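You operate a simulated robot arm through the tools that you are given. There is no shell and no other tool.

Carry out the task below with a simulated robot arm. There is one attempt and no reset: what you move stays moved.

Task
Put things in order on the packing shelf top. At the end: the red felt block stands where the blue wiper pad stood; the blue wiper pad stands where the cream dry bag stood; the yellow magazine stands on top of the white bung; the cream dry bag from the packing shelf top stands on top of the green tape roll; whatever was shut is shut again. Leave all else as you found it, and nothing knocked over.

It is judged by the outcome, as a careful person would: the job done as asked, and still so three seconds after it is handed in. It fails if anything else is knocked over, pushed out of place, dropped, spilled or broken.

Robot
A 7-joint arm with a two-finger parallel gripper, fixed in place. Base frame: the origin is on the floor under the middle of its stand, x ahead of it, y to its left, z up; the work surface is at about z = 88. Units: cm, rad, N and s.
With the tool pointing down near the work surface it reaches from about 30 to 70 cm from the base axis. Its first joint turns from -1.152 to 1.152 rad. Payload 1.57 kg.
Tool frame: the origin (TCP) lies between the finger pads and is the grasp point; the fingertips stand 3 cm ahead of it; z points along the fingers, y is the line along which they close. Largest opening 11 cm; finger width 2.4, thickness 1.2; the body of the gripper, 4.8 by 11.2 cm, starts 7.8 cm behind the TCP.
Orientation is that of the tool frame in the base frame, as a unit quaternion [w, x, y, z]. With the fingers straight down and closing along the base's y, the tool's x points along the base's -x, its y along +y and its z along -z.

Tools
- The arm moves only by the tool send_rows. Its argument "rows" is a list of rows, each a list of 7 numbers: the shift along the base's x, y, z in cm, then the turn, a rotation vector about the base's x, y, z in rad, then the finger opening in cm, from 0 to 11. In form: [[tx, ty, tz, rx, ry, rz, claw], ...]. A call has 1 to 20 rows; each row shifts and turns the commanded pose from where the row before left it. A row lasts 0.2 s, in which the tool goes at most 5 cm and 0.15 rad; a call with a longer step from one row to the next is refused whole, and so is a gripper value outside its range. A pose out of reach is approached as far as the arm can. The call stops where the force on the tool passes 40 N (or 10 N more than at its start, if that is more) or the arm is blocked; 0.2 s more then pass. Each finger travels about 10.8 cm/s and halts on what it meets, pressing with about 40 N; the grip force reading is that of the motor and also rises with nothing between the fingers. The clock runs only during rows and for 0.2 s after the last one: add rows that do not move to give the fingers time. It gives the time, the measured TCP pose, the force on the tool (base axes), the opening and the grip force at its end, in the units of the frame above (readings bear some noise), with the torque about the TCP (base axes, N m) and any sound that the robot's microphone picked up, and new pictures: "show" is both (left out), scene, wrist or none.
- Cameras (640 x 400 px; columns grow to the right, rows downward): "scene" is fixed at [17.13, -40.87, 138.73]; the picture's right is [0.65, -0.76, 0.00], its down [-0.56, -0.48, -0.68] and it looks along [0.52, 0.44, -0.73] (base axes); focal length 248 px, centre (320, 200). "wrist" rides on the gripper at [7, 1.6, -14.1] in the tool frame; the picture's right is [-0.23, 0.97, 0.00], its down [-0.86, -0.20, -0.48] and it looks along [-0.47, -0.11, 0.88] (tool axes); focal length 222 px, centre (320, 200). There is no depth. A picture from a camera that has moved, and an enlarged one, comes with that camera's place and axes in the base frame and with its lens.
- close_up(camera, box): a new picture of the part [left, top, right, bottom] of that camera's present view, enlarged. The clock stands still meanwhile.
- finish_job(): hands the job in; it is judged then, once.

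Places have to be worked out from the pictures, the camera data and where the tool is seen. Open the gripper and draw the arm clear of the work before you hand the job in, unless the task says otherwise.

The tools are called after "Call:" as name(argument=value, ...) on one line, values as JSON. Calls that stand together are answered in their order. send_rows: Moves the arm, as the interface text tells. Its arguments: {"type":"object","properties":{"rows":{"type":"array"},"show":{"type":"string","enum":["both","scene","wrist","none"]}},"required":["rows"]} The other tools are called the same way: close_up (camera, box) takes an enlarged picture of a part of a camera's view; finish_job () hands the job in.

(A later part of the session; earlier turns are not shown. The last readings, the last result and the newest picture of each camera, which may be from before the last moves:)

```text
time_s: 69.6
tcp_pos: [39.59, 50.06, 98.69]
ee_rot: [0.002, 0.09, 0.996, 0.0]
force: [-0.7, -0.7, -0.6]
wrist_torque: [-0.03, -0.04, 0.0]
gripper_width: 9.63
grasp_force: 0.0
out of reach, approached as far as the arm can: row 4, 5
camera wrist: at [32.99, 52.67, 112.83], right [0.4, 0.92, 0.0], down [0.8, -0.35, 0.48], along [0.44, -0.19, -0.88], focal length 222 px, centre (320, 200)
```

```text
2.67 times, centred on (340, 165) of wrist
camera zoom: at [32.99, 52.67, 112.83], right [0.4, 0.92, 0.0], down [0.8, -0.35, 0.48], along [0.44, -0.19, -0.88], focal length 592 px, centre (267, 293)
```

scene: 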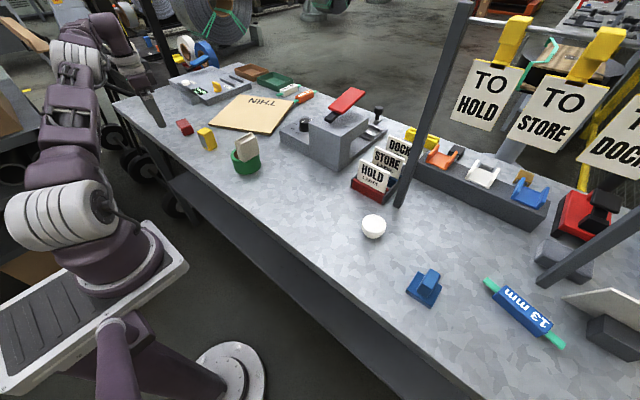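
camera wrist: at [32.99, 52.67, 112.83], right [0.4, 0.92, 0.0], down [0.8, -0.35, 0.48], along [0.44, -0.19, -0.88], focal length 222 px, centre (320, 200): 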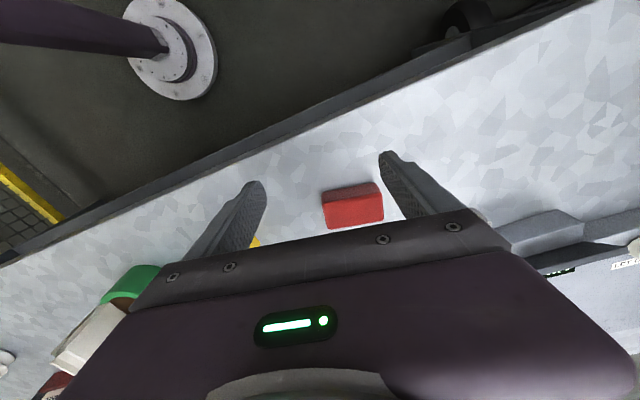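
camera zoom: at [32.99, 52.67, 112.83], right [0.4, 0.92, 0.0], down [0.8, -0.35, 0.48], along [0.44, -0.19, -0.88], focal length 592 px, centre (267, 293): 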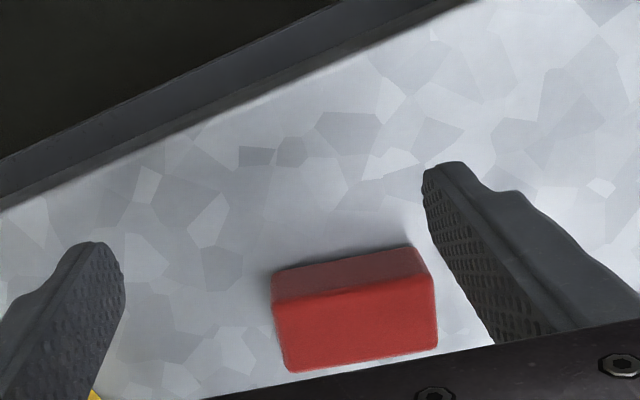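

The arm stopped short at r≈64 — likely a wrist limit with this yaw. The block is at about (47.0, 50.8), yaw -0.2. I'll turn the hand by +1.57 so it closes across the block's 3.6 cm side, which should suit the arm better here; I back off slightly while turning.

Call:
send_rows(rows=[[0, -1, 1, 0, 0, 0.14, 9], [0, -1, 0.5, 0, 0, 0.14, 8], [0, -1, 0.5, 0, 0, 0.14, 7], [0, -1, 0, 0, 0, 0.14, 7], [0, -1, 0, 0, 0, 0.14, 7], [0, 0, 0, 0, 0, 0.14, 7], [0, 0, 0, 0, 0, 0.14, 7], [0, 0, 0, 0, 0, 0.14, 7], [0, 0, 0, 0, 0, 0.14, 7], [0, 0, 0, 0, 0, 0.14, 7], [0, 0, 0, 0, 0, 0.14, 7], [0, 0, 0, 0, 0, 0, 7]], show="both")

```text
time_s: 72.2
tcp_pos: [39.62, 44.62, 101.11]
ee_rot: [0.001, -0.63, 0.777, 0.001]
force: [0.8, -0.4, 0.6]
wrist_torque: [0.0, -0.01, -0.01]
gripper_width: 7.01
grasp_force: 0.0
camera wrist: at [36.48, 37.94, 115.17], right [-0.91, 0.42, 0.0], down [0.37, 0.79, 0.48], along [0.2, 0.44, -0.88], focal length 222 px, centre (320, 200)
```

scene: 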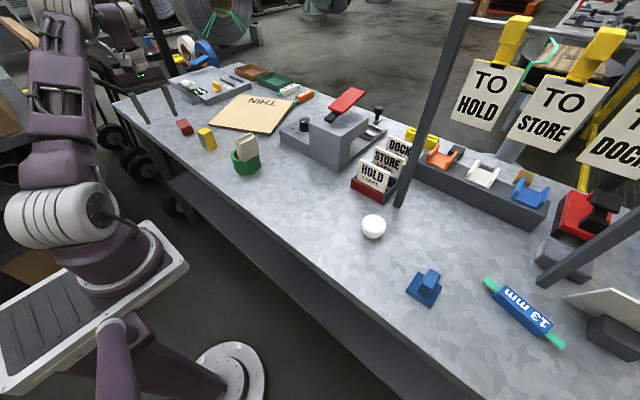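
wrist: 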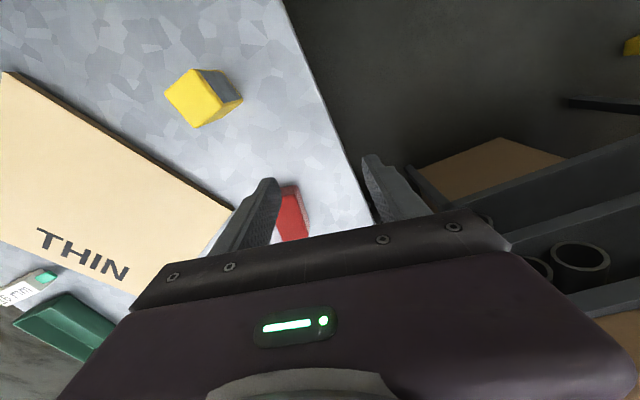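

The hand is now turned (yaw 1.36). I move to a start point off the block's -y end at (45.4, 42.9), then look before descending.

Call:
send_rows(rows=[[1.5, -0.4, -0.5, 0, 0, 0, 7], [2, -0.6, -1, 0, 0, 0, 6], [1.6, -0.5, -2, 0, 0, 0, 6], [0.7, -0.2, -1.5, 0, 0, 0, 6], [0, 0, 0, 0, 0, 0, 6]], show="both")

Call:
close_up(camera="wrist", box=[150, 40, 430, 240])

Call:
close_up(camera="scene", box=[145, 70, 255, 170])

```text
time_s: 73.4
tcp_pos: [45.16, 42.83, 96.23]
ee_rot: [0.001, -0.63, 0.777, 0.001]
force: [0.0, 0.6, 0.0]
wrist_torque: [-0.01, 0.0, 0.0]
gripper_width: 6.02
grasp_force: 0.1
camera wrist: at [42.17, 36.15, 110.18], right [-0.91, 0.42, 0.0], down [0.37, 0.79, 0.48], along [0.2, 0.44, -0.88], focal length 222 px, centre (320, 200)
```

scene: 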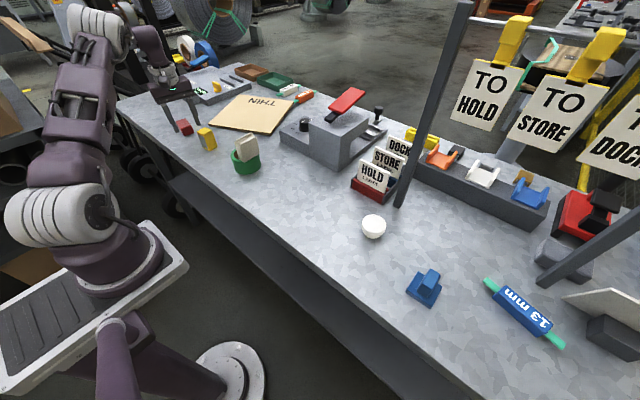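
wrist: 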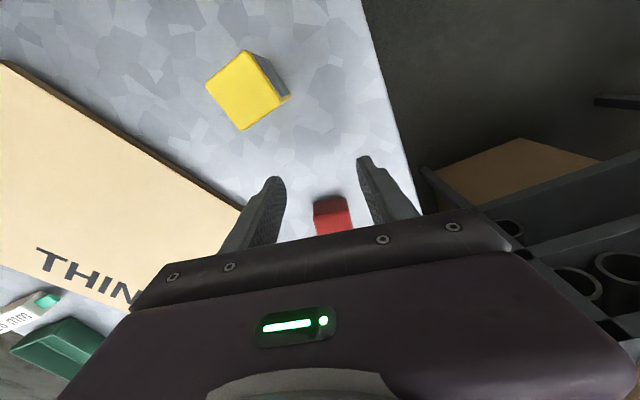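

```text
2.00 times, centred on (290, 140) of wrist
camera zoom: at [42.17, 36.15, 110.18], right [-0.91, 0.42, 0.0], down [0.37, 0.79, 0.48], along [0.2, 0.44, -0.88], focal length 444 px, centre (380, 320)
```

zoom: 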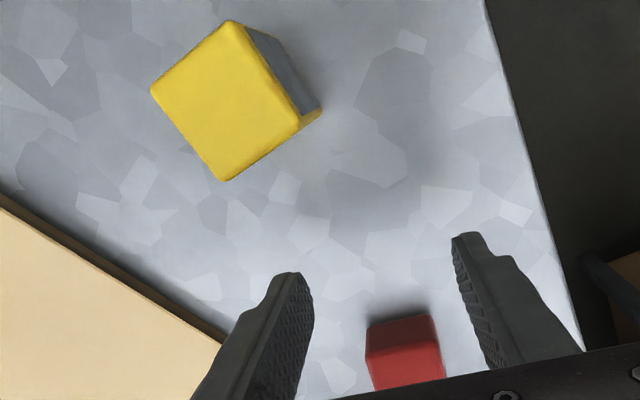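

```text
4.00 times, centred on (200, 120) of scene
camera zoom: at [17.13, -40.87, 138.73], right [0.65, -0.76, 0.0], down [-0.56, -0.48, -0.68], along [0.52, 0.44, -0.73], focal length 992 px, centre (800, 520)
```

zoom: 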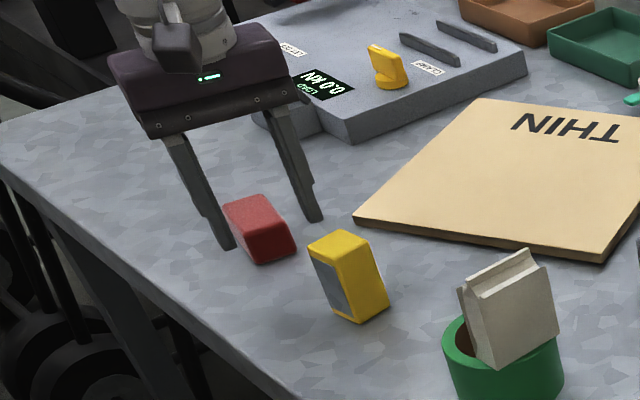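

The fingers straddle the block's axis: its near end is at (46.2, 47.7), right in line. I descend to z≈91.5 and advance along the block's long axis.

Call:
send_rows(rows=[[0, 0, -1.5, 0, 0, 0, 6], [0, 0, -1.5, 0, 0, 0, 6], [0, 0, -1.2, 0, 0, 0, 6], [0, 0, -0.5, 0, 0, 0, 6], [0, 0, 0, 0, 0, 0, 6], [0.1, 0.5, 0, 0, 0, 0, 6], [0.2, 1, 0, 0, 0, 0, 6], [0.24, 1.2, 0, 0, 0, 0, 6], [0.24, 1.2, 0, 0, 0, 0, 6], [0.24, 1.2, 0, 0, 0, 0, 6], [0.24, 1.2, 0, 0, 0, 0, 6], [0.16, 0.8, 0, 0, 0, 0, 6], [0.06, 0.3, 0, 0, 0, 0, 6], [0, 0, 0, 0, 0, 0, 6]], show="both")

Call:
close_up(camera="wrist", box=[200, 90, 430, 240])

Call:
close_up(camera="scene", box=[145, 70, 255, 170])

```text
time_s: 76.4
tcp_pos: [45.87, 47.19, 91.39]
ee_rot: [0.0, -0.63, 0.776, 0.002]
force: [0.1, -0.5, 0.5]
wrist_torque: [-0.01, -0.02, 0.0]
gripper_width: 5.98
grasp_force: 0.1
out of reach, approached as far as the arm can: row 10, 11, 12, 13
camera wrist: at [42.91, 40.53, 105.42], right [-0.91, 0.42, 0.0], down [0.37, 0.79, 0.48], along [0.2, 0.44, -0.88], focal length 222 px, centre (320, 200)
```

scene: 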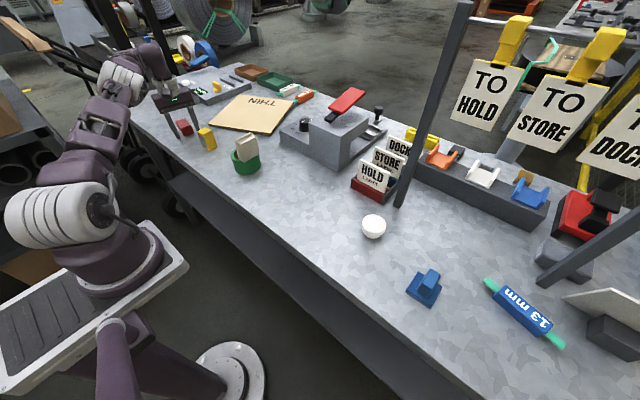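
wrist: 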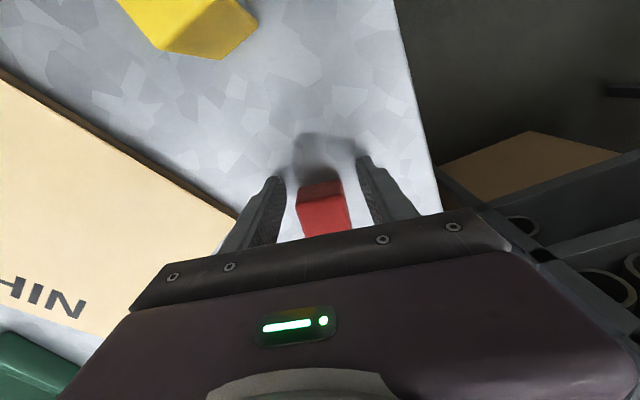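

```text
2.67 times, centred on (315, 165) of wrist
camera zoom: at [42.91, 40.53, 105.42], right [-0.91, 0.42, 0.0], down [0.37, 0.79, 0.48], along [0.2, 0.44, -0.88], focal length 592 px, centre (333, 293)
```

zoom: 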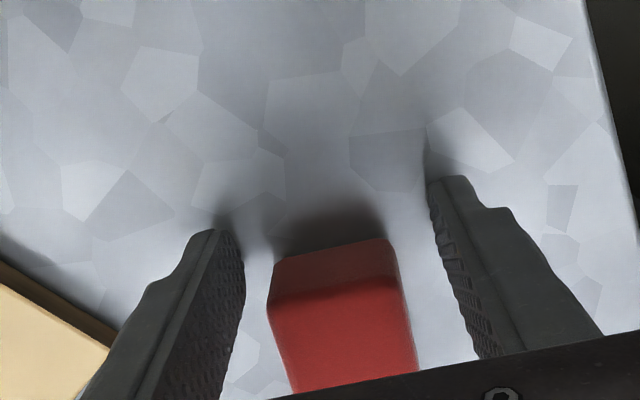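

```text
4.00 times, centred on (200, 120) of scene
camera zoom: at [17.13, -40.87, 138.73], right [0.65, -0.76, 0.0], down [-0.56, -0.48, -0.68], along [0.52, 0.44, -0.73], focal length 992 px, centre (800, 520)
```

zoom: 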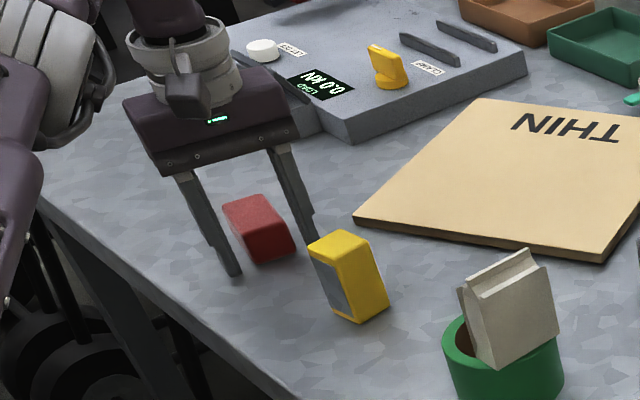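

The arm stops at about r=66 with the tool vertical, short of the block's middle. I'll tilt the hand slightly so the fingers point outward along the block's axis (closing direction stays level), which extends reach, then advance.

Call:
send_rows(rows=[[0, 0, 0.1, 0.1, -0.021, 0, 6], [0, 0, 0.1, 0.1, -0.021, 0, 6], [0, 0, 0.1, 0.08, -0.017, 0, 6], [0.1, 0.5, 0, 0, 0, 0, 6], [0.2, 1, 0, 0, 0, 0, 6], [0.2, 1, 0, 0, 0, 0, 6], [0.1, 0.5, 0, 0, 0, 0, 6], [0, 0, 0, 0, 0, 0, 6]], show="both")

Call:
close_up(camera="wrist", box=[200, 90, 430, 240])

Call:
close_up(camera="scene", box=[145, 70, 255, 170])

```text
time_s: 78.2
tcp_pos: [46.48, 50.2, 91.59]
ee_rot: [0.112, -0.623, 0.769, 0.091]
force: [0.3, 0.0, 0.1]
wrist_torque: [0.01, 0.0, -0.02]
gripper_width: 6.01
grasp_force: 0.0
camera wrist: at [42.78, 39.92, 103.14], right [-0.91, 0.42, 0.07], down [0.34, 0.63, 0.7], along [0.25, 0.66, -0.71], focal length 222 px, centre (320, 200)
```

scene: 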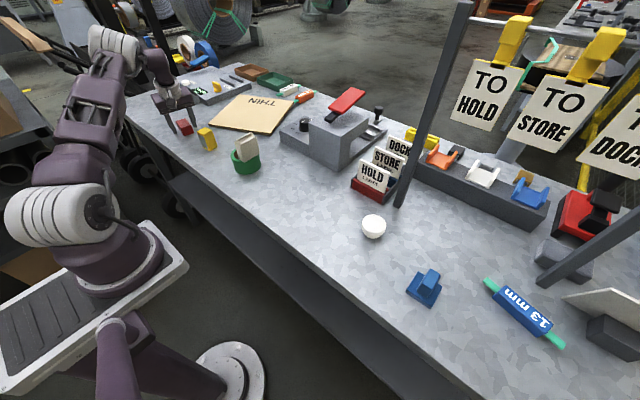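
wrist: 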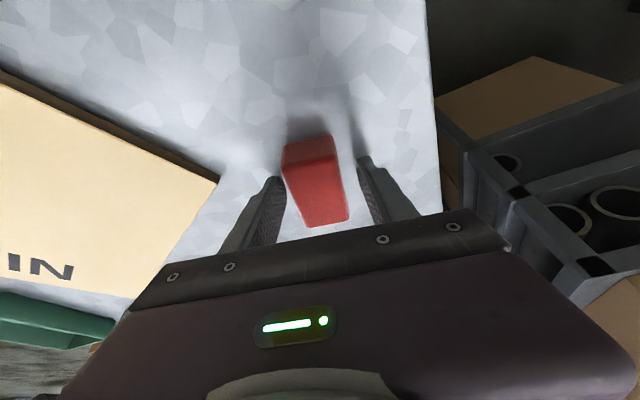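

```text
2.67 times, centred on (315, 165) of wrist
camera zoom: at [42.78, 39.92, 103.14], right [-0.91, 0.42, 0.07], down [0.34, 0.63, 0.7], along [0.25, 0.66, -0.71], focal length 592 px, centre (333, 293)
```

zoom: 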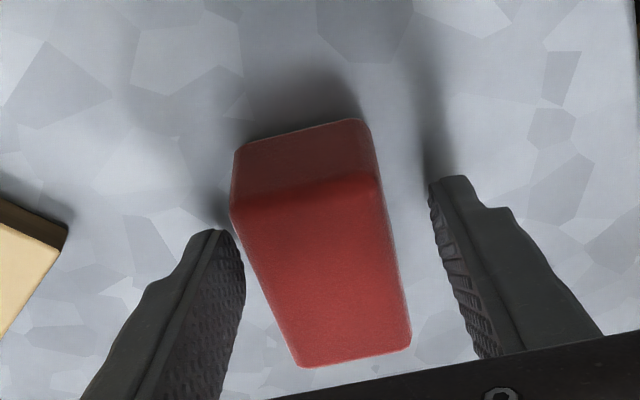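

```text
4.00 times, centred on (200, 120) of scene
camera zoom: at [17.13, -40.87, 138.73], right [0.65, -0.76, 0.0], down [-0.56, -0.48, -0.68], along [0.52, 0.44, -0.73], focal length 992 px, centre (800, 520)
```

zoom: 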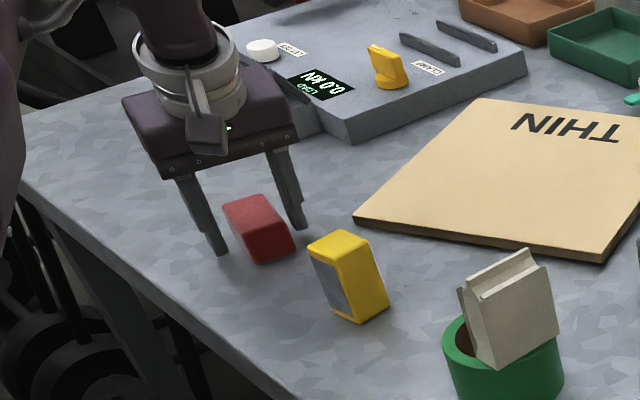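

With the tilt the reach is fine: TCP (46.5, 50.2). The block lies a bit toward the left finger (about +0.6 cm) and its centre is about 0.7 cm further on, so I shift by (+0.74, +0.55).

Call:
send_rows(rows=[[0.3, -0.07, 0, 0, 0, 0, 6], [0.3, -0.06, 0, 0, 0, 0, 6], [0.07, 0.34, 0, 0, 0, 0, 6], [0.07, 0.34, 0, 0, 0, 0, 6], [0, 0, 0, 0, 0, 0, 6]], show="none")

Call:
close_up(camera="wrist", box=[200, 90, 430, 240])

```text
time_s: 79.4
tcp_pos: [47.36, 50.65, 91.69]
ee_rot: [0.11, -0.623, 0.769, 0.091]
force: [0.6, -0.6, 0.8]
wrist_torque: [0.0, -0.02, -0.02]
gripper_width: 5.99
grasp_force: 0.0
```

```text
2.67 times, centred on (315, 165) of wrist
camera zoom: at [43.53, 40.4, 103.16], right [-0.91, 0.42, 0.07], down [0.34, 0.63, 0.7], along [0.25, 0.66, -0.71], focal length 592 px, centre (333, 293)
```

zoom: 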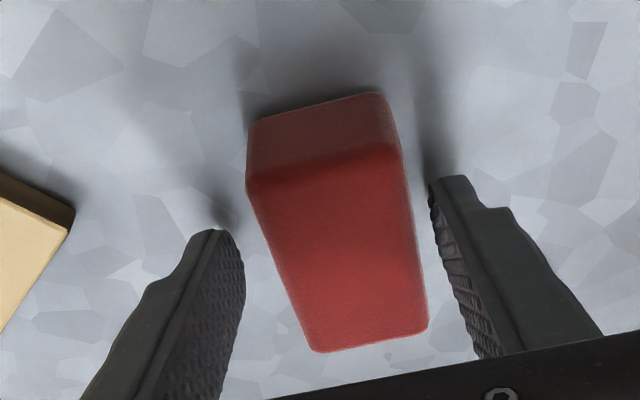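

The block is centred between the fingers. I close on it.

Call:
send_rows(rows=[[0, 0, 0, 0, 0, 0, 5], [0, 0, 0, 0, 0, 0, 4.2], [0, 0, 0, 0, 0, 0, 3.6], [0, 0, 0, 0, 0, 0, 3], [0, 0, 0, 0, 0, 0, 1.5], [0, 0, 0, 0, 0, 0, 0.5], [0, 0, 0, 0, 0, 0, 0.5]], show="none")

Call:
close_up(camera="wrist", box=[200, 90, 430, 240])

Call:
close_up(camera="scene", box=[145, 70, 255, 170])

```text
time_s: 81.0
tcp_pos: [47.27, 50.73, 91.76]
ee_rot: [0.112, -0.623, 0.769, 0.092]
force: [0.1, -0.6, 0.6]
wrist_torque: [0.0, -0.01, 0.0]
gripper_width: 3.86
grasp_force: 40.1
```

```text
2.67 times, centred on (315, 165) of wrist
camera zoom: at [43.54, 40.4, 103.16], right [-0.91, 0.42, 0.07], down [0.34, 0.63, 0.7], along [0.25, 0.66, -0.71], focal length 592 px, centre (333, 293)
```

zoom: 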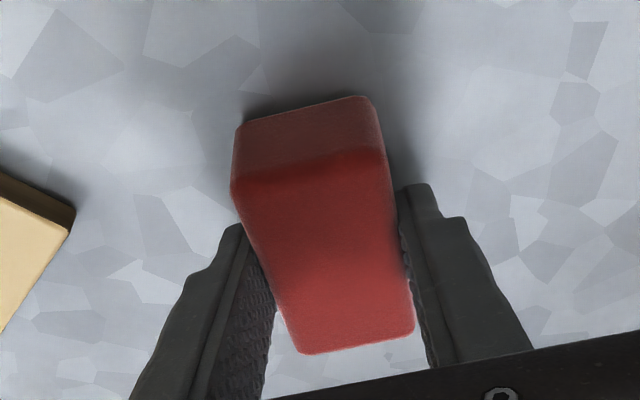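

```text
4.00 times, centred on (200, 120) of scene
camera zoom: at [17.13, -40.87, 138.73], right [0.65, -0.76, 0.0], down [-0.56, -0.48, -0.68], along [0.52, 0.44, -0.73], focal length 992 px, centre (800, 520)
```

zoom: 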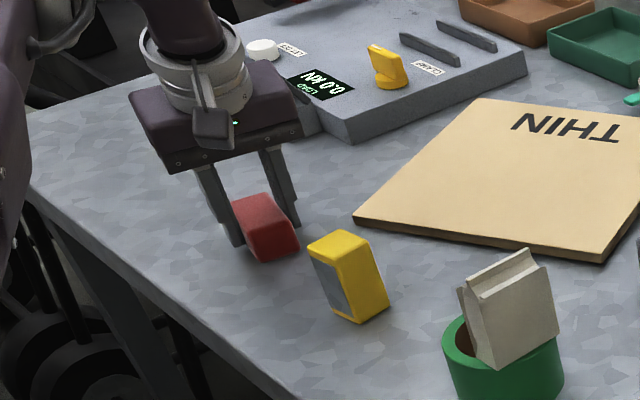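

The block is gripped (3.86 cm, 40 N). I lift slowly, easing inward toward the base, and check.

Call:
send_rows(rows=[[0, 0, 0.2, 0, 0, 0, 0.5], [0, 0, 0.3, 0, 0, 0, 0.5], [-0.2, -0.1, 0.4, 0, 0, 0, 0.5], [-0.4, -0.2, 0.5, 0, 0, 0, 0.5], [-0.6, -0.3, 0.5, 0, 0, 0, 0.5], [-0.8, -0.4, 0.5, 0, 0, 0, 0.5], [-0.6, -0.3, 0.3, 0, 0, 0, 0.5], [-0.3, -0.1, 0, 0, 0, 0, 0.5], [0, 0, 0, 0, 0, 0, 0.5]], show="both")

Call:
close_up(camera="scene", box=[145, 70, 255, 170])

```text
time_s: 83.0
tcp_pos: [44.49, 49.47, 94.34]
ee_rot: [0.112, -0.623, 0.769, 0.091]
force: [0.5, 0.4, -0.2]
wrist_torque: [-0.03, 0.0, 0.0]
gripper_width: 3.87
grasp_force: 40.6
camera wrist: at [40.61, 39.18, 105.83], right [-0.91, 0.42, 0.07], down [0.34, 0.63, 0.7], along [0.25, 0.66, -0.71], focal length 222 px, centre (320, 200)
```

scene: 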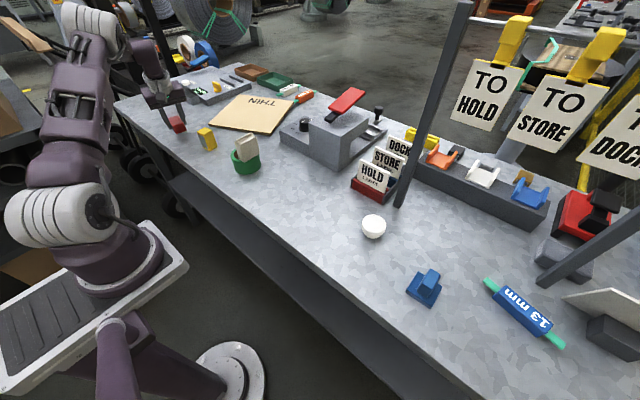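
wrist: 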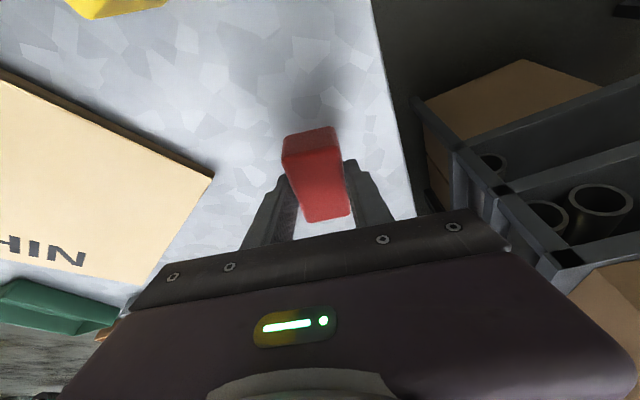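

```text
4.00 times, centred on (200, 120) of scene
camera zoom: at [17.13, -40.87, 138.73], right [0.65, -0.76, 0.0], down [-0.56, -0.48, -0.68], along [0.52, 0.44, -0.73], focal length 992 px, centre (800, 520)
```

zoom: 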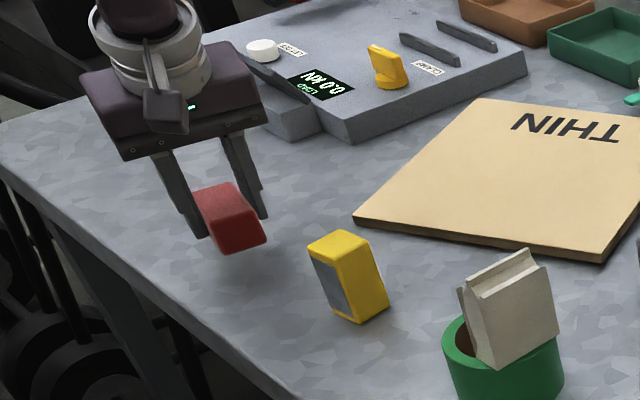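

The block is lifted and level. I keep this tilt (so the block stays level), move inward and up, then travel around the magazine and the roll at small x while turning the yaw back.

Call:
send_rows(rows=[[-0.3, -0.3, 0.4, 0, 0, 0, 0.5], [-0.6, -0.6, 0.8, 0, 0, 0, 0.5], [-0.8, -0.9, 1.0, 0, 0, 0, 0.5], [-0.8, -1.2, 1.2, 0, 0, 0, 0.5], [-0.8, -1.3, 1.2, 0, 0, 0, 0.5], [-0.8, -1.3, 1.2, 0, 0, 0, 0.5], [-0.8, -1.3, 1.2, 0, 0, 0, 0.5], [-0.7, -1.3, 1.2, 0, 0, 0, 0.5], [-0.5, -1.5, 1.0, 0, 0, 0, 0.5], [-0.3, -1.8, 0.5, 0, 0, -0.04, 0.5], [0, -2.0, 0, 0, 0, -0.08, 0.5], [0, -2.2, 0, 0, 0, -0.1, 0.5], [0, -2.2, 0, 0, 0, -0.1, 0.5], [0, -2.2, 0, 0, 0, -0.1, 0.5], [0, -2.2, 0, 0, 0, -0.1, 0.5], [0, -2.2, 0, 0, 0, -0.1, 0.5], [0, -2.2, 0, 0, 0, -0.1, 0.5], [0, -2.0, 0, 0, 0, -0.08, 0.5], [0, -1.4, 0, 0, 0, -0.04, 0.5], [0, -0.7, 0, 0, 0, 0, 0.5]], show="both")

```text
time_s: 87.2
tcp_pos: [37.86, 18.4, 104.11]
ee_rot: [0.139, -0.255, 0.956, 0.038]
force: [-0.2, -0.2, -0.7]
wrist_torque: [0.0, 0.01, 0.0]
gripper_width: 3.86
grasp_force: 40.3
camera wrist: at [27.83, 14.24, 115.61], right [-0.3, 0.95, 0.07], down [0.69, 0.17, 0.7], along [0.66, 0.25, -0.71], focal length 222 px, centre (320, 200)
```

scene: 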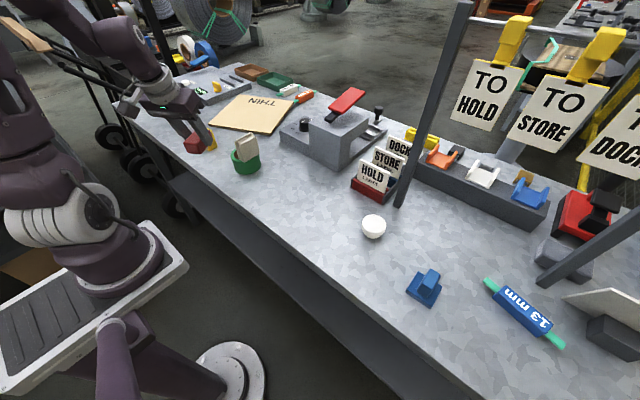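
wrist: 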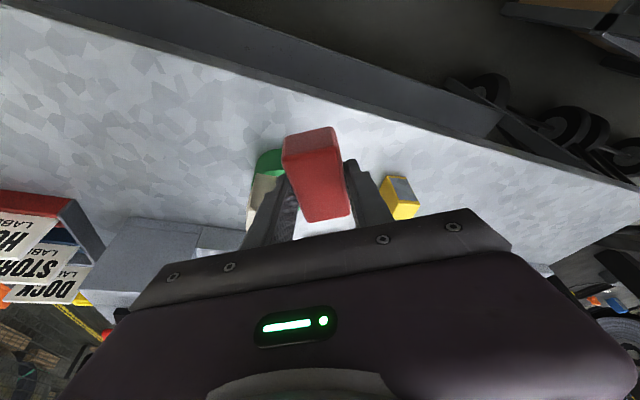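

Held firmly, level. I continue past the roll at small x, turn the yaw to zero, then move out toward the pad's old spot.

Call:
send_rows(rows=[[0, -0.7, 0, 0, 0, -0.04, 0.5], [0, -1.4, 0, 0, 0, -0.07, 0.5], [0, -2, 0, 0, 0, -0.08, 0.5], [0, -2.2, 0, 0, 0, -0.08, 0.5], [0, -2.2, 0, 0, 0, -0.08, 0.5], [0.4, -2.2, 0, 0, 0, -0.08, 0.5], [0.9, -2.2, 0, 0, 0, -0.07, 0.5], [1.4, -2.0, 0, 0, 0, -0.02, 0.5], [1.8, -1.6, 0, 0, 0, 0, 0.5], [2, -1.2, 0, 0, 0, 0, 0.5], [2, -0.8, 0, 0, 0, 0, 0.5], [2, -0.5, -0.3, 0, 0, 0, 0.5], [1.8, -0.3, -0.6, 0, 0, 0, 0.5], [1.3, -0.2, -0.9, 0, 0, 0, 0.5], [0.8, 0, -0.9, 0, 0, 0, 0.5], [0.3, 0, -0.6, 0, 0, 0, 0.5], [0, 0, 0, 0, 0, 0, 0.5]], show="both")

Call:
close_up(camera="wrist", box=[200, 90, 430, 240])

Call:
close_up(camera="scene", box=[225, 85, 365, 200])

```text
time_s: 90.8
tcp_pos: [52.86, -0.95, 100.63]
ee_rot: [0.144, -0.001, 0.99, 0.0]
force: [0.0, -0.2, -0.3]
wrist_torque: [0.02, 0.02, 0.0]
gripper_width: 3.87
grasp_force: 39.8
camera wrist: at [42.06, 0.47, 112.17], right [0.22, 0.97, 0.07], down [0.68, -0.2, 0.7], along [0.7, -0.11, -0.71], focal length 222 px, centre (320, 200)
```

scene: 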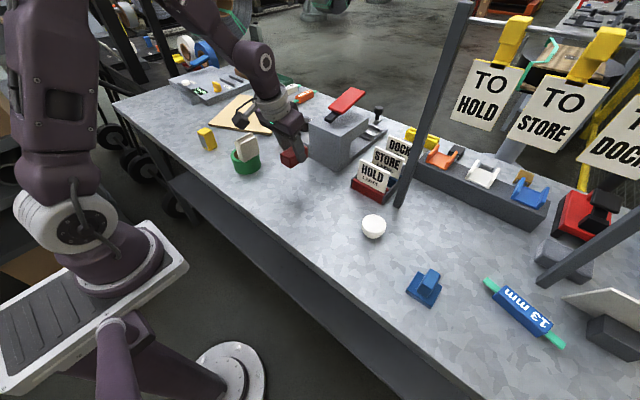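
wrist: 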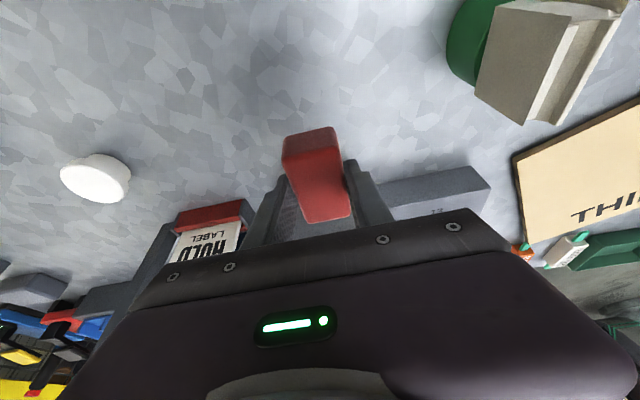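

```text
2.67 times, centred on (315, 165) of wrist
camera zoom: at [42.06, 0.47, 112.17], right [0.22, 0.97, 0.07], down [0.68, -0.2, 0.7], along [0.7, -0.11, -0.71], focal length 592 px, centre (333, 293)
```

zoom: 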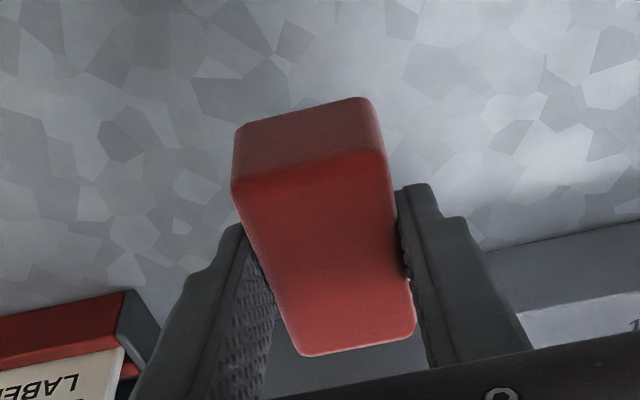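

```text
3.48 times, centred on (295, 142) of scene
camera zoom: at [17.13, -40.87, 138.73], right [0.65, -0.76, 0.0], down [-0.56, -0.48, -0.68], along [0.52, 0.44, -0.73], focal length 862 px, centre (407, 400)
```

zoom: 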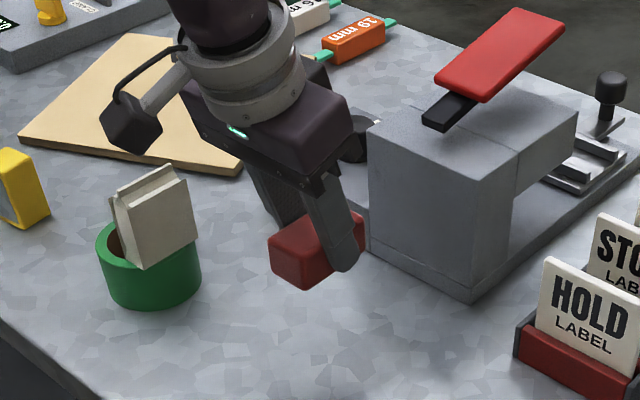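

Yaw is zero and the block centre is about (53.2, -1.2). I move it +3.8 in x over the pad's old place (57.0, -1.14) and lower to about 1 cm above the table.

Call:
send_rows(rows=[[0.5, 0, 0, 0, 0, 0, 0.5], [1, 0, -0.3, 0, 0, 0, 0.5], [1.1, 0, -0.7, 0, 0, 0, 0.5], [0.8, 0.05, -1, 0, 0, 0, 0.5], [0.4, 0, -1.2, 0, 0, 0, 0.5], [0, 0, -1.3, 0, 0, 0, 0.5], [0, 0, -1.3, 0, 0, 0, 0.5], [0, 0, -1.0, 0, 0, 0, 0.5], [0, 0, -0.7, 0, 0, 0, 0.5], [0, 0, -0.3, 0, 0, 0, 0.5], [0, 0, 0, 0, 0, 0, 0.5]], show="both")

Call:
close_up(camera="wrist", box=[200, 90, 430, 240])

Call:
close_up(camera="scene", box=[260, 110, 360, 200])

```text
time_s: 93.2
tcp_pos: [56.41, -1.01, 93.02]
ee_rot: [0.143, 0.0, 0.99, 0.001]
force: [0.1, -0.4, 0.1]
wrist_torque: [-0.03, 0.0, -0.02]
gripper_width: 3.85
grasp_force: 40.1
camera wrist: at [45.76, 0.43, 104.5], right [0.22, 0.97, 0.07], down [0.68, -0.2, 0.7], along [0.7, -0.11, -0.71], focal length 222 px, centre (320, 200)
```

scene: 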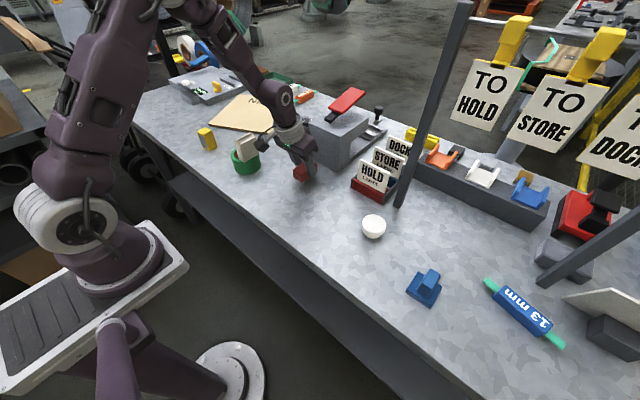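
wrist: 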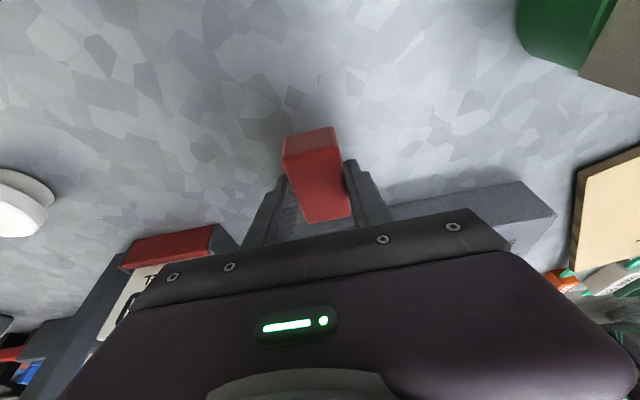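

```text
2.67 times, centred on (315, 165) of wrist
camera zoom: at [45.76, 0.43, 104.5], right [0.22, 0.97, 0.07], down [0.68, -0.2, 0.7], along [0.7, -0.11, -0.71], focal length 592 px, centre (333, 293)
```

zoom: 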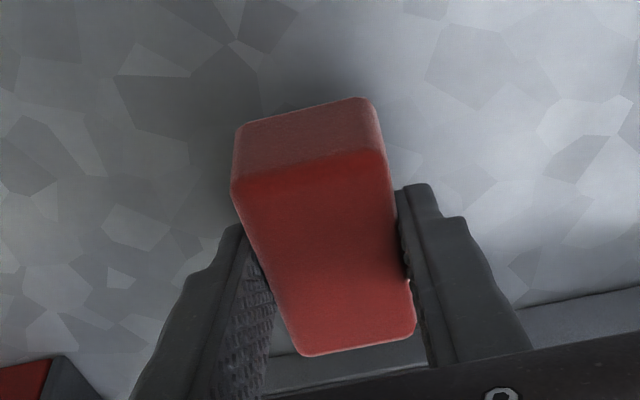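

```text
4.44 times, centred on (310, 155) of scene
camera zoom: at [17.13, -40.87, 138.73], right [0.65, -0.76, 0.0], down [-0.56, -0.48, -0.68], along [0.52, 0.44, -0.73], focal length 1102 px, centre (364, 400)
```

zoom: 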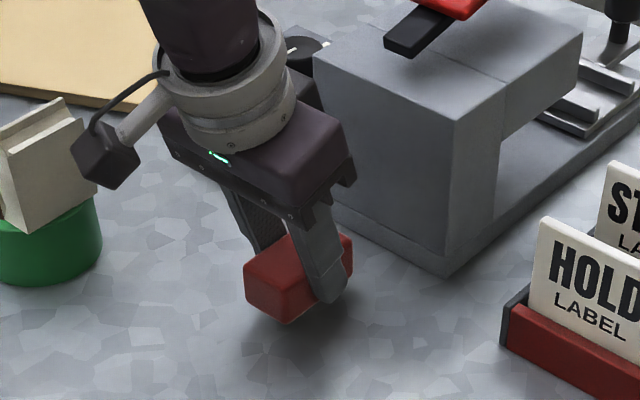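

The block centre is now about (56.9, -1.2). I lower the last centimetre in small steps.

Call:
send_rows(rows=[[0.05, 0.05, -0.4, 0, 0, 0, 0.5], [0, 0, -0.3, 0, 0, 0, 0.5], [0, 0, -0.2, 0, 0, 0, 0.5], [0, 0, 0, 0, 0, 0, 0.5]], show="none")

Call:
send_rows(rows=[[0, 0, -0.1, 0, 0, 0, 0.5], [0, 0, -0.1, 0, 0, 0, 0.5], [0, 0, 0, 0, 0, 0, 0.5]], show="none")

```text
time_s: 94.2
tcp_pos: [56.51, -1.12, 92.02]
ee_rot: [0.143, -0.001, 0.99, 0.002]
force: [-0.9, 0.9, -0.2]
wrist_torque: [-0.03, 0.02, -0.01]
gripper_width: 3.87
grasp_force: 39.7
```

```text
time_s: 95.0
tcp_pos: [56.43, -1.04, 91.8]
ee_rot: [0.144, -0.001, 0.99, 0.001]
force: [-0.7, 0.1, 0.2]
wrist_torque: [0.0, -0.01, 0.02]
gripper_width: 3.87
grasp_force: 40.0
```

No contact yet at z≈91.8; continuing with 0.1 cm steps.

Call:
send_rows(rows=[[0, 0, -0.1, 0, 0, 0, 0.5], [0, 0, 0, 0, 0, 0, 0.5]], show="none")

Call:
send_rows(rows=[[0, 0, -0.08, 0, 0, 0, 0.5], [0, 0, 0, 0, 0, 0, 0.5]], show="none")

```text
time_s: 95.6
tcp_pos: [56.42, -1.01, 91.7]
ee_rot: [0.145, -0.001, 0.989, 0.002]
force: [0.6, 0.6, -0.4]
wrist_torque: [0.0, -0.01, -0.02]
gripper_width: 3.86
grasp_force: 39.6
```

```text
time_s: 96.2
tcp_pos: [56.45, -0.96, 91.63]
ee_rot: [0.145, -0.001, 0.989, 0.001]
force: [-1.6, 0.5, 2.9]
wrist_torque: [-0.01, 0.03, 0.01]
gripper_width: 3.85
grasp_force: 39.8
```

Light contact (2.9 N): the block is down. I open gradually and rise.

Call:
send_rows(rows=[[0, 0, 0, 0, 0, 0, 2.5], [0, 0, 0, 0, 0, 0, 3.6], [0, 0, 0, 0, 0, 0, 3.9], [0, 0, 0, 0, 0, 0, 4.2], [0, 0, 0, 0, 0, 0, 4.7], [0, 0, 0, 0, 0, 0, 5.4], [0, 0, 0, 0, 0, 0, 5.8], [0, 0, 0.3, 0, 0, 0, 5.8], [0, 0, 1, 0, 0, 0, 5.8], [0, 0, 2, 0, 0, 0, 5.8], [0, 0, 2.5, 0, 0, 0, 5.8], [-0.5, 0, 2.5, 0, 0, 0, 5.8], [-1, 0, 2, 0, 0, 0, 5.8], [0, 0, 0, 0, 0, 0, 5.8]], show="both")

Call:
close_up(camera="scene", box=[260, 120, 360, 200])

Call:
close_up(camera="wrist", box=[220, 90, 420, 230])

```text
time_s: 99.2
tcp_pos: [54.85, -0.93, 101.94]
ee_rot: [0.144, -0.001, 0.99, 0.0]
force: [0.1, -0.5, 0.1]
wrist_torque: [0.02, 0.02, -0.04]
gripper_width: 5.8
grasp_force: 0.1
camera wrist: at [44.24, 0.64, 113.49], right [0.22, 0.97, 0.07], down [0.68, -0.2, 0.7], along [0.7, -0.11, -0.71], focal length 222 px, centre (320, 200)
```

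scene: 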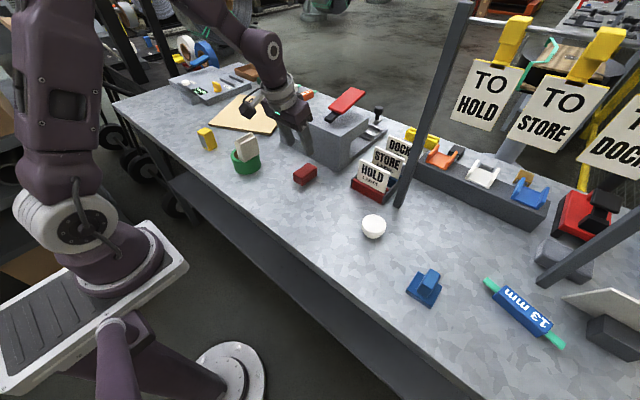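
wrist: 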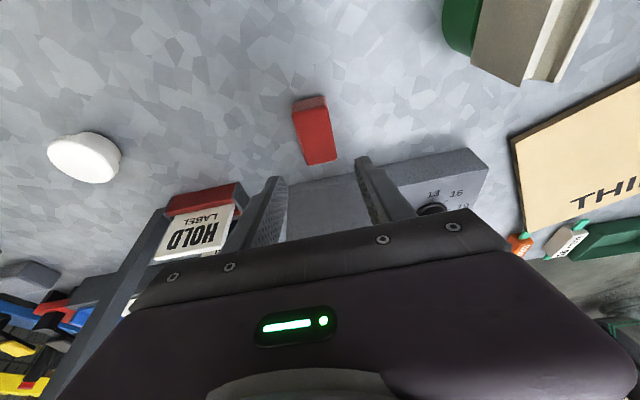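

```text
5.00 times, centred on (310, 160) of scene
camera zoom: at [17.13, -40.87, 138.73], right [0.65, -0.76, 0.0], down [-0.56, -0.48, -0.68], along [0.52, 0.44, -0.73], focal length 1240 px, centre (370, 400)
```

zoom: 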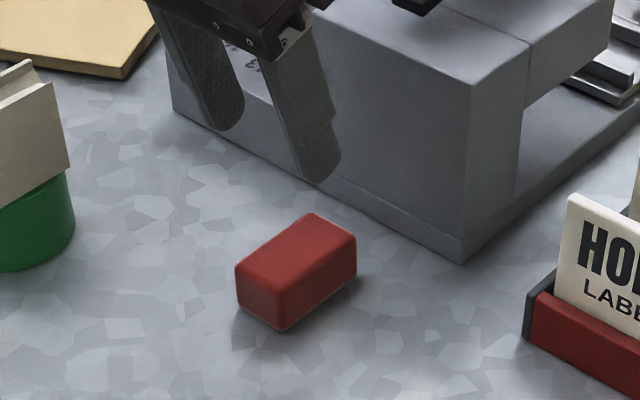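

```text
2.86 times, centred on (320, 160) of wrist
camera zoom: at [44.24, 0.64, 113.49], right [0.22, 0.97, 0.07], down [0.68, -0.2, 0.7], along [0.7, -0.11, -0.71], focal length 635 px, centre (320, 314)
```

zoom: 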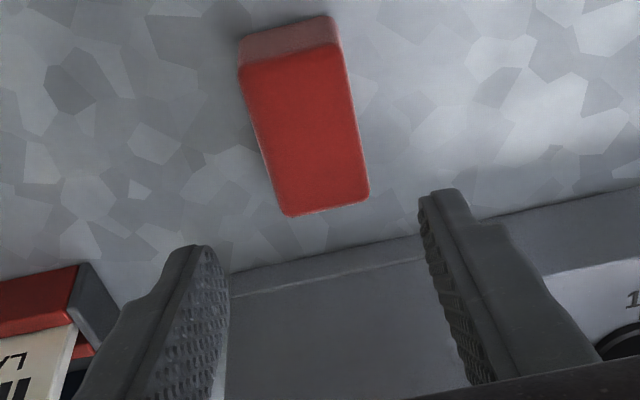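

The red block stands at about (57.0, -1.15), where the pad was. Next is the yellow magazine at about (47.05, 34.9), yaw about +0.11. I undo the tilt, rise, and travel well clear of the bag on the roll.

Call:
send_rows(rows=[[-1, 0, 2.5, 0, 0.096, 0, 6], [-1.5, 0, 2.5, 0, 0.096, 0, 6], [-2, 1, 2, 0, 0.097, 0, 6], [-2, 3, 1, 0, 0, 0, 6], [-2, 4, 0, 0, 0, 0, 6], [-1.5, 4.5, 0, 0, 0, 0, 6], [-1, 4.5, 0, 0, 0, 0, 6], [-0.5, 4.5, 0, 0, 0, 0, 6], [0, 4.5, 0, 0, 0, 0.037, 6], [0, 4.5, 0, 0, 0, 0.037, 6], [0, 3, -1, 0, 0, 0.036, 6], [0, 1.8, -1, 0, 0, 0, 6], [0, 0.5, -1.5, 0, 0, 0, 6], [0, 0, 0, 0, 0, 0, 6]], show="both")

Call:
close_up(camera="wrist", box=[230, 90, 430, 230])

```text
time_s: 102.2
tcp_pos: [43.24, 34.99, 106.62]
ee_rot: [0.001, -0.056, 0.998, 0.001]
force: [0.7, 0.1, 0.1]
wrist_torque: [0.01, 0.01, 0.0]
gripper_width: 5.99
grasp_force: 0.0
camera wrist: at [36.24, 35.64, 120.63], right [0.12, 0.99, 0.0], down [0.87, -0.1, 0.48], along [0.47, -0.05, -0.88], focal length 222 px, centre (320, 200)
```

scene: 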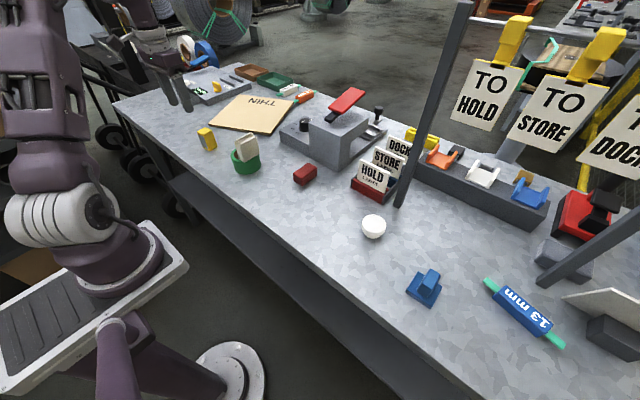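
wrist: 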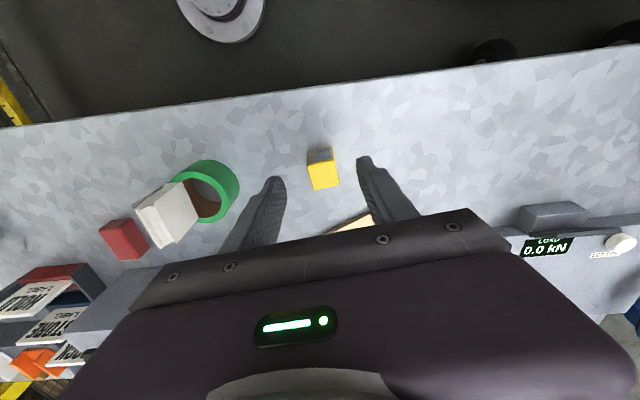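

```text
2.86 times, centred on (330, 160) of wrist
camera zoom: at [36.24, 35.64, 120.63], right [0.12, 0.99, 0.0], down [0.87, -0.1, 0.48], along [0.47, -0.05, -0.88], focal length 635 px, centre (291, 314)
```

zoom: 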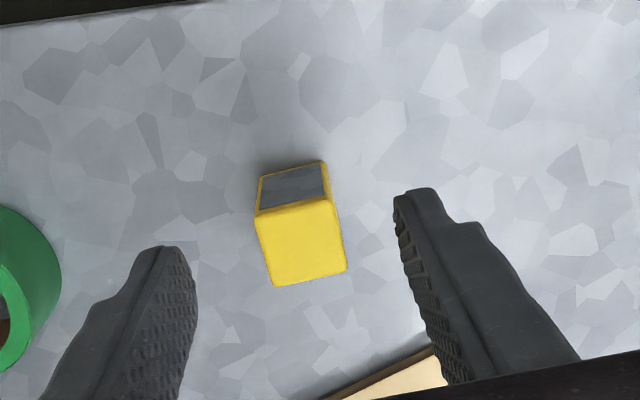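

The magazine's centre is confirmed at (47.0, 34.9). I move over it and descend to just above its top.

Call:
send_rows(rows=[[1.5, 0, -1, 0, 0, 0, 6], [1.5, -0.08, -2, 0, 0, 0, 6], [0.75, 0, -2.5, 0, 0, 0, 6], [0, 0, -2, 0, 0, 0, 6], [0, 0, -0.6, 0, 0, 0, 6], [0, 0, 0, 0, 0, 0, 6]], show="none")

Call:
close_up(camera="wrist", box=[230, 90, 430, 230])

Call:
close_up(camera="scene", box=[160, 80, 260, 170])

```text
time_s: 103.6
tcp_pos: [47.06, 34.73, 98.57]
ee_rot: [0.0, -0.056, 0.998, 0.001]
force: [-0.2, 0.1, 0.0]
wrist_torque: [-0.02, -0.04, 0.0]
gripper_width: 6.01
grasp_force: 0.1
```

```text
2.86 times, centred on (330, 160) of wrist
camera zoom: at [40.04, 35.46, 112.63], right [0.12, 0.99, 0.0], down [0.87, -0.1, 0.48], along [0.47, -0.05, -0.88], focal length 635 px, centre (291, 314)
```

zoom: 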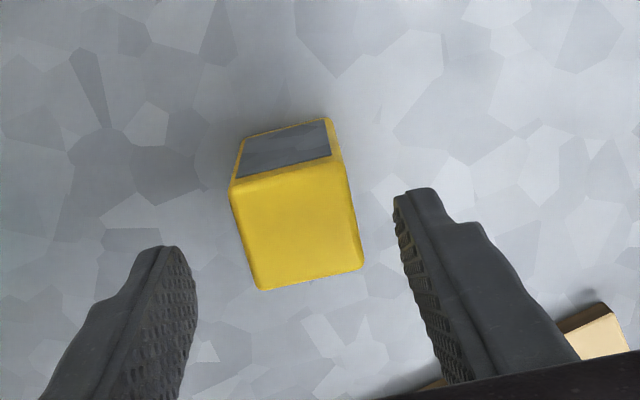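

```text
4.44 times, centred on (210, 125) of scene
camera zoom: at [17.13, -40.87, 138.73], right [0.65, -0.76, 0.0], down [-0.56, -0.48, -0.68], along [0.52, 0.44, -0.73], focal length 1102 px, centre (809, 533)
```

zoom: 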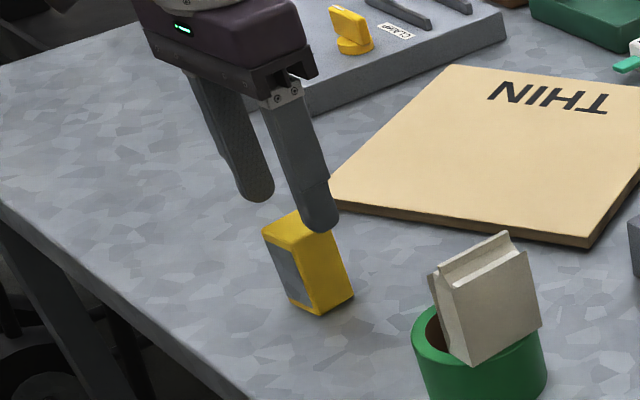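

The magazine is exactly under the TCP. I descend to z≈92.2 and close.

Call:
send_rows(rows=[[0, 0, -1.5, 0, 0, 0, 6], [0, 0, -2, 0, 0, 0, 6], [0, 0, -1.7, 0, 0, 0, 6], [0, 0, -0.9, 0, 0, 0, 6], [0, 0, -0.27, 0, 0, 0, 6], [0, 0, 0, 0, 0, 0, 6], [0, 0, 0, 0, 0, 0, 5], [0, 0, 0, 0, 0, 0, 4.2], [0, 0, 0, 0, 0, 0, 3.6], [0, 0, 0, 0, 0, 0, 3], [0, 0, 0, 0, 0, 0, 1.5], [0, 0, 0, 0, 0, 0, 0.5], [0, 0, 0, 0, 0, 0, 0.5]], show="none")

Call:
close_up(camera="wrist", box=[230, 90, 430, 230])

Call:
close_up(camera="scene", box=[160, 80, 260, 170])

```text
time_s: 106.4
tcp_pos: [47.19, 34.68, 91.93]
ee_rot: [0.001, -0.056, 0.998, 0.001]
force: [-0.6, -0.2, 1.5]
wrist_torque: [-0.05, 0.02, 0.03]
gripper_width: 3.55
grasp_force: 39.9
```

```text
2.86 times, centred on (330, 160) of wrist
camera zoom: at [40.13, 35.43, 106.01], right [0.12, 0.99, 0.0], down [0.87, -0.1, 0.48], along [0.47, -0.05, -0.88], focal length 635 px, centre (291, 314)
```

zoom: 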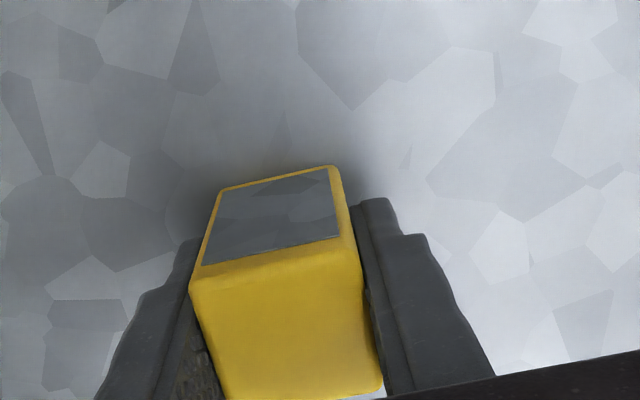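

```text
4.44 times, centred on (210, 125) of scene
camera zoom: at [17.13, -40.87, 138.73], right [0.65, -0.76, 0.0], down [-0.56, -0.48, -0.68], along [0.52, 0.44, -0.73], focal length 1102 px, centre (809, 533)
```

zoom: 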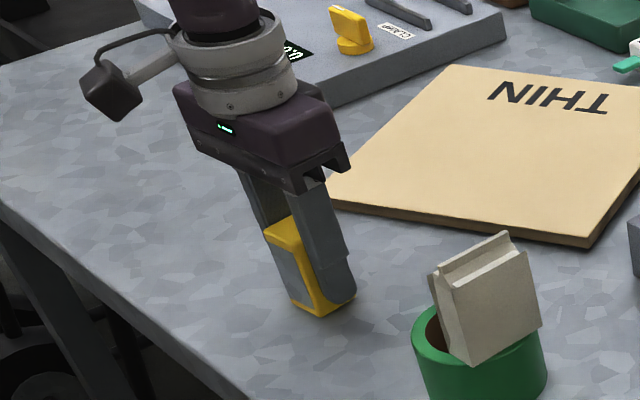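

Gripped at 3.55 cm. I lift slowly and check.

Call:
send_rows(rows=[[0, 0, 0.2, 0, 0, 0, 0.5], [0, 0, 0.3, 0, 0, 0, 0.5], [0, 0, 0.5, 0, 0, 0, 0.5], [0, 0, 0.6, 0, 0, 0, 0.5], [0, 0, 0.6, 0, 0, 0, 0.5], [0, 0, 0.4, 0, 0, 0, 0.5], [0, 0, 0.2, 0, 0, 0, 0.5], [0, 0, 0, 0, 0, 0, 0.5]], show="none")

Call:
close_up(camera="scene", box=[160, 80, 260, 170])

```text
time_s: 108.2
tcp_pos: [47.38, 34.84, 94.82]
ee_rot: [0.001, -0.055, 0.998, 0.001]
force: [-0.2, 0.2, -2.0]
wrist_torque: [0.0, 0.01, -0.01]
gripper_width: 3.58
grasp_force: 39.4
```

```text
4.44 times, centred on (210, 125) of scene
camera zoom: at [17.13, -40.87, 138.73], right [0.65, -0.76, 0.0], down [-0.56, -0.48, -0.68], along [0.52, 0.44, -0.73], focal length 1102 px, centre (809, 533)
```

zoom: 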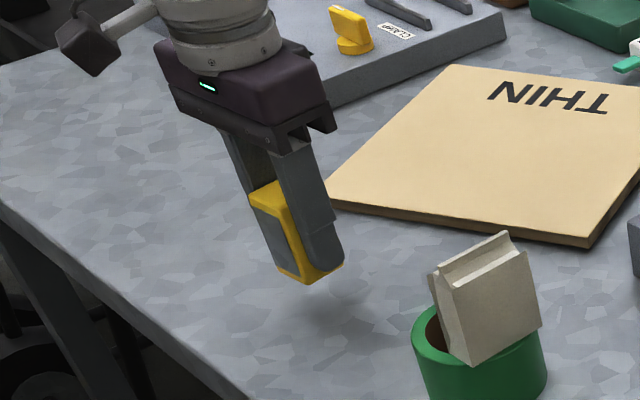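

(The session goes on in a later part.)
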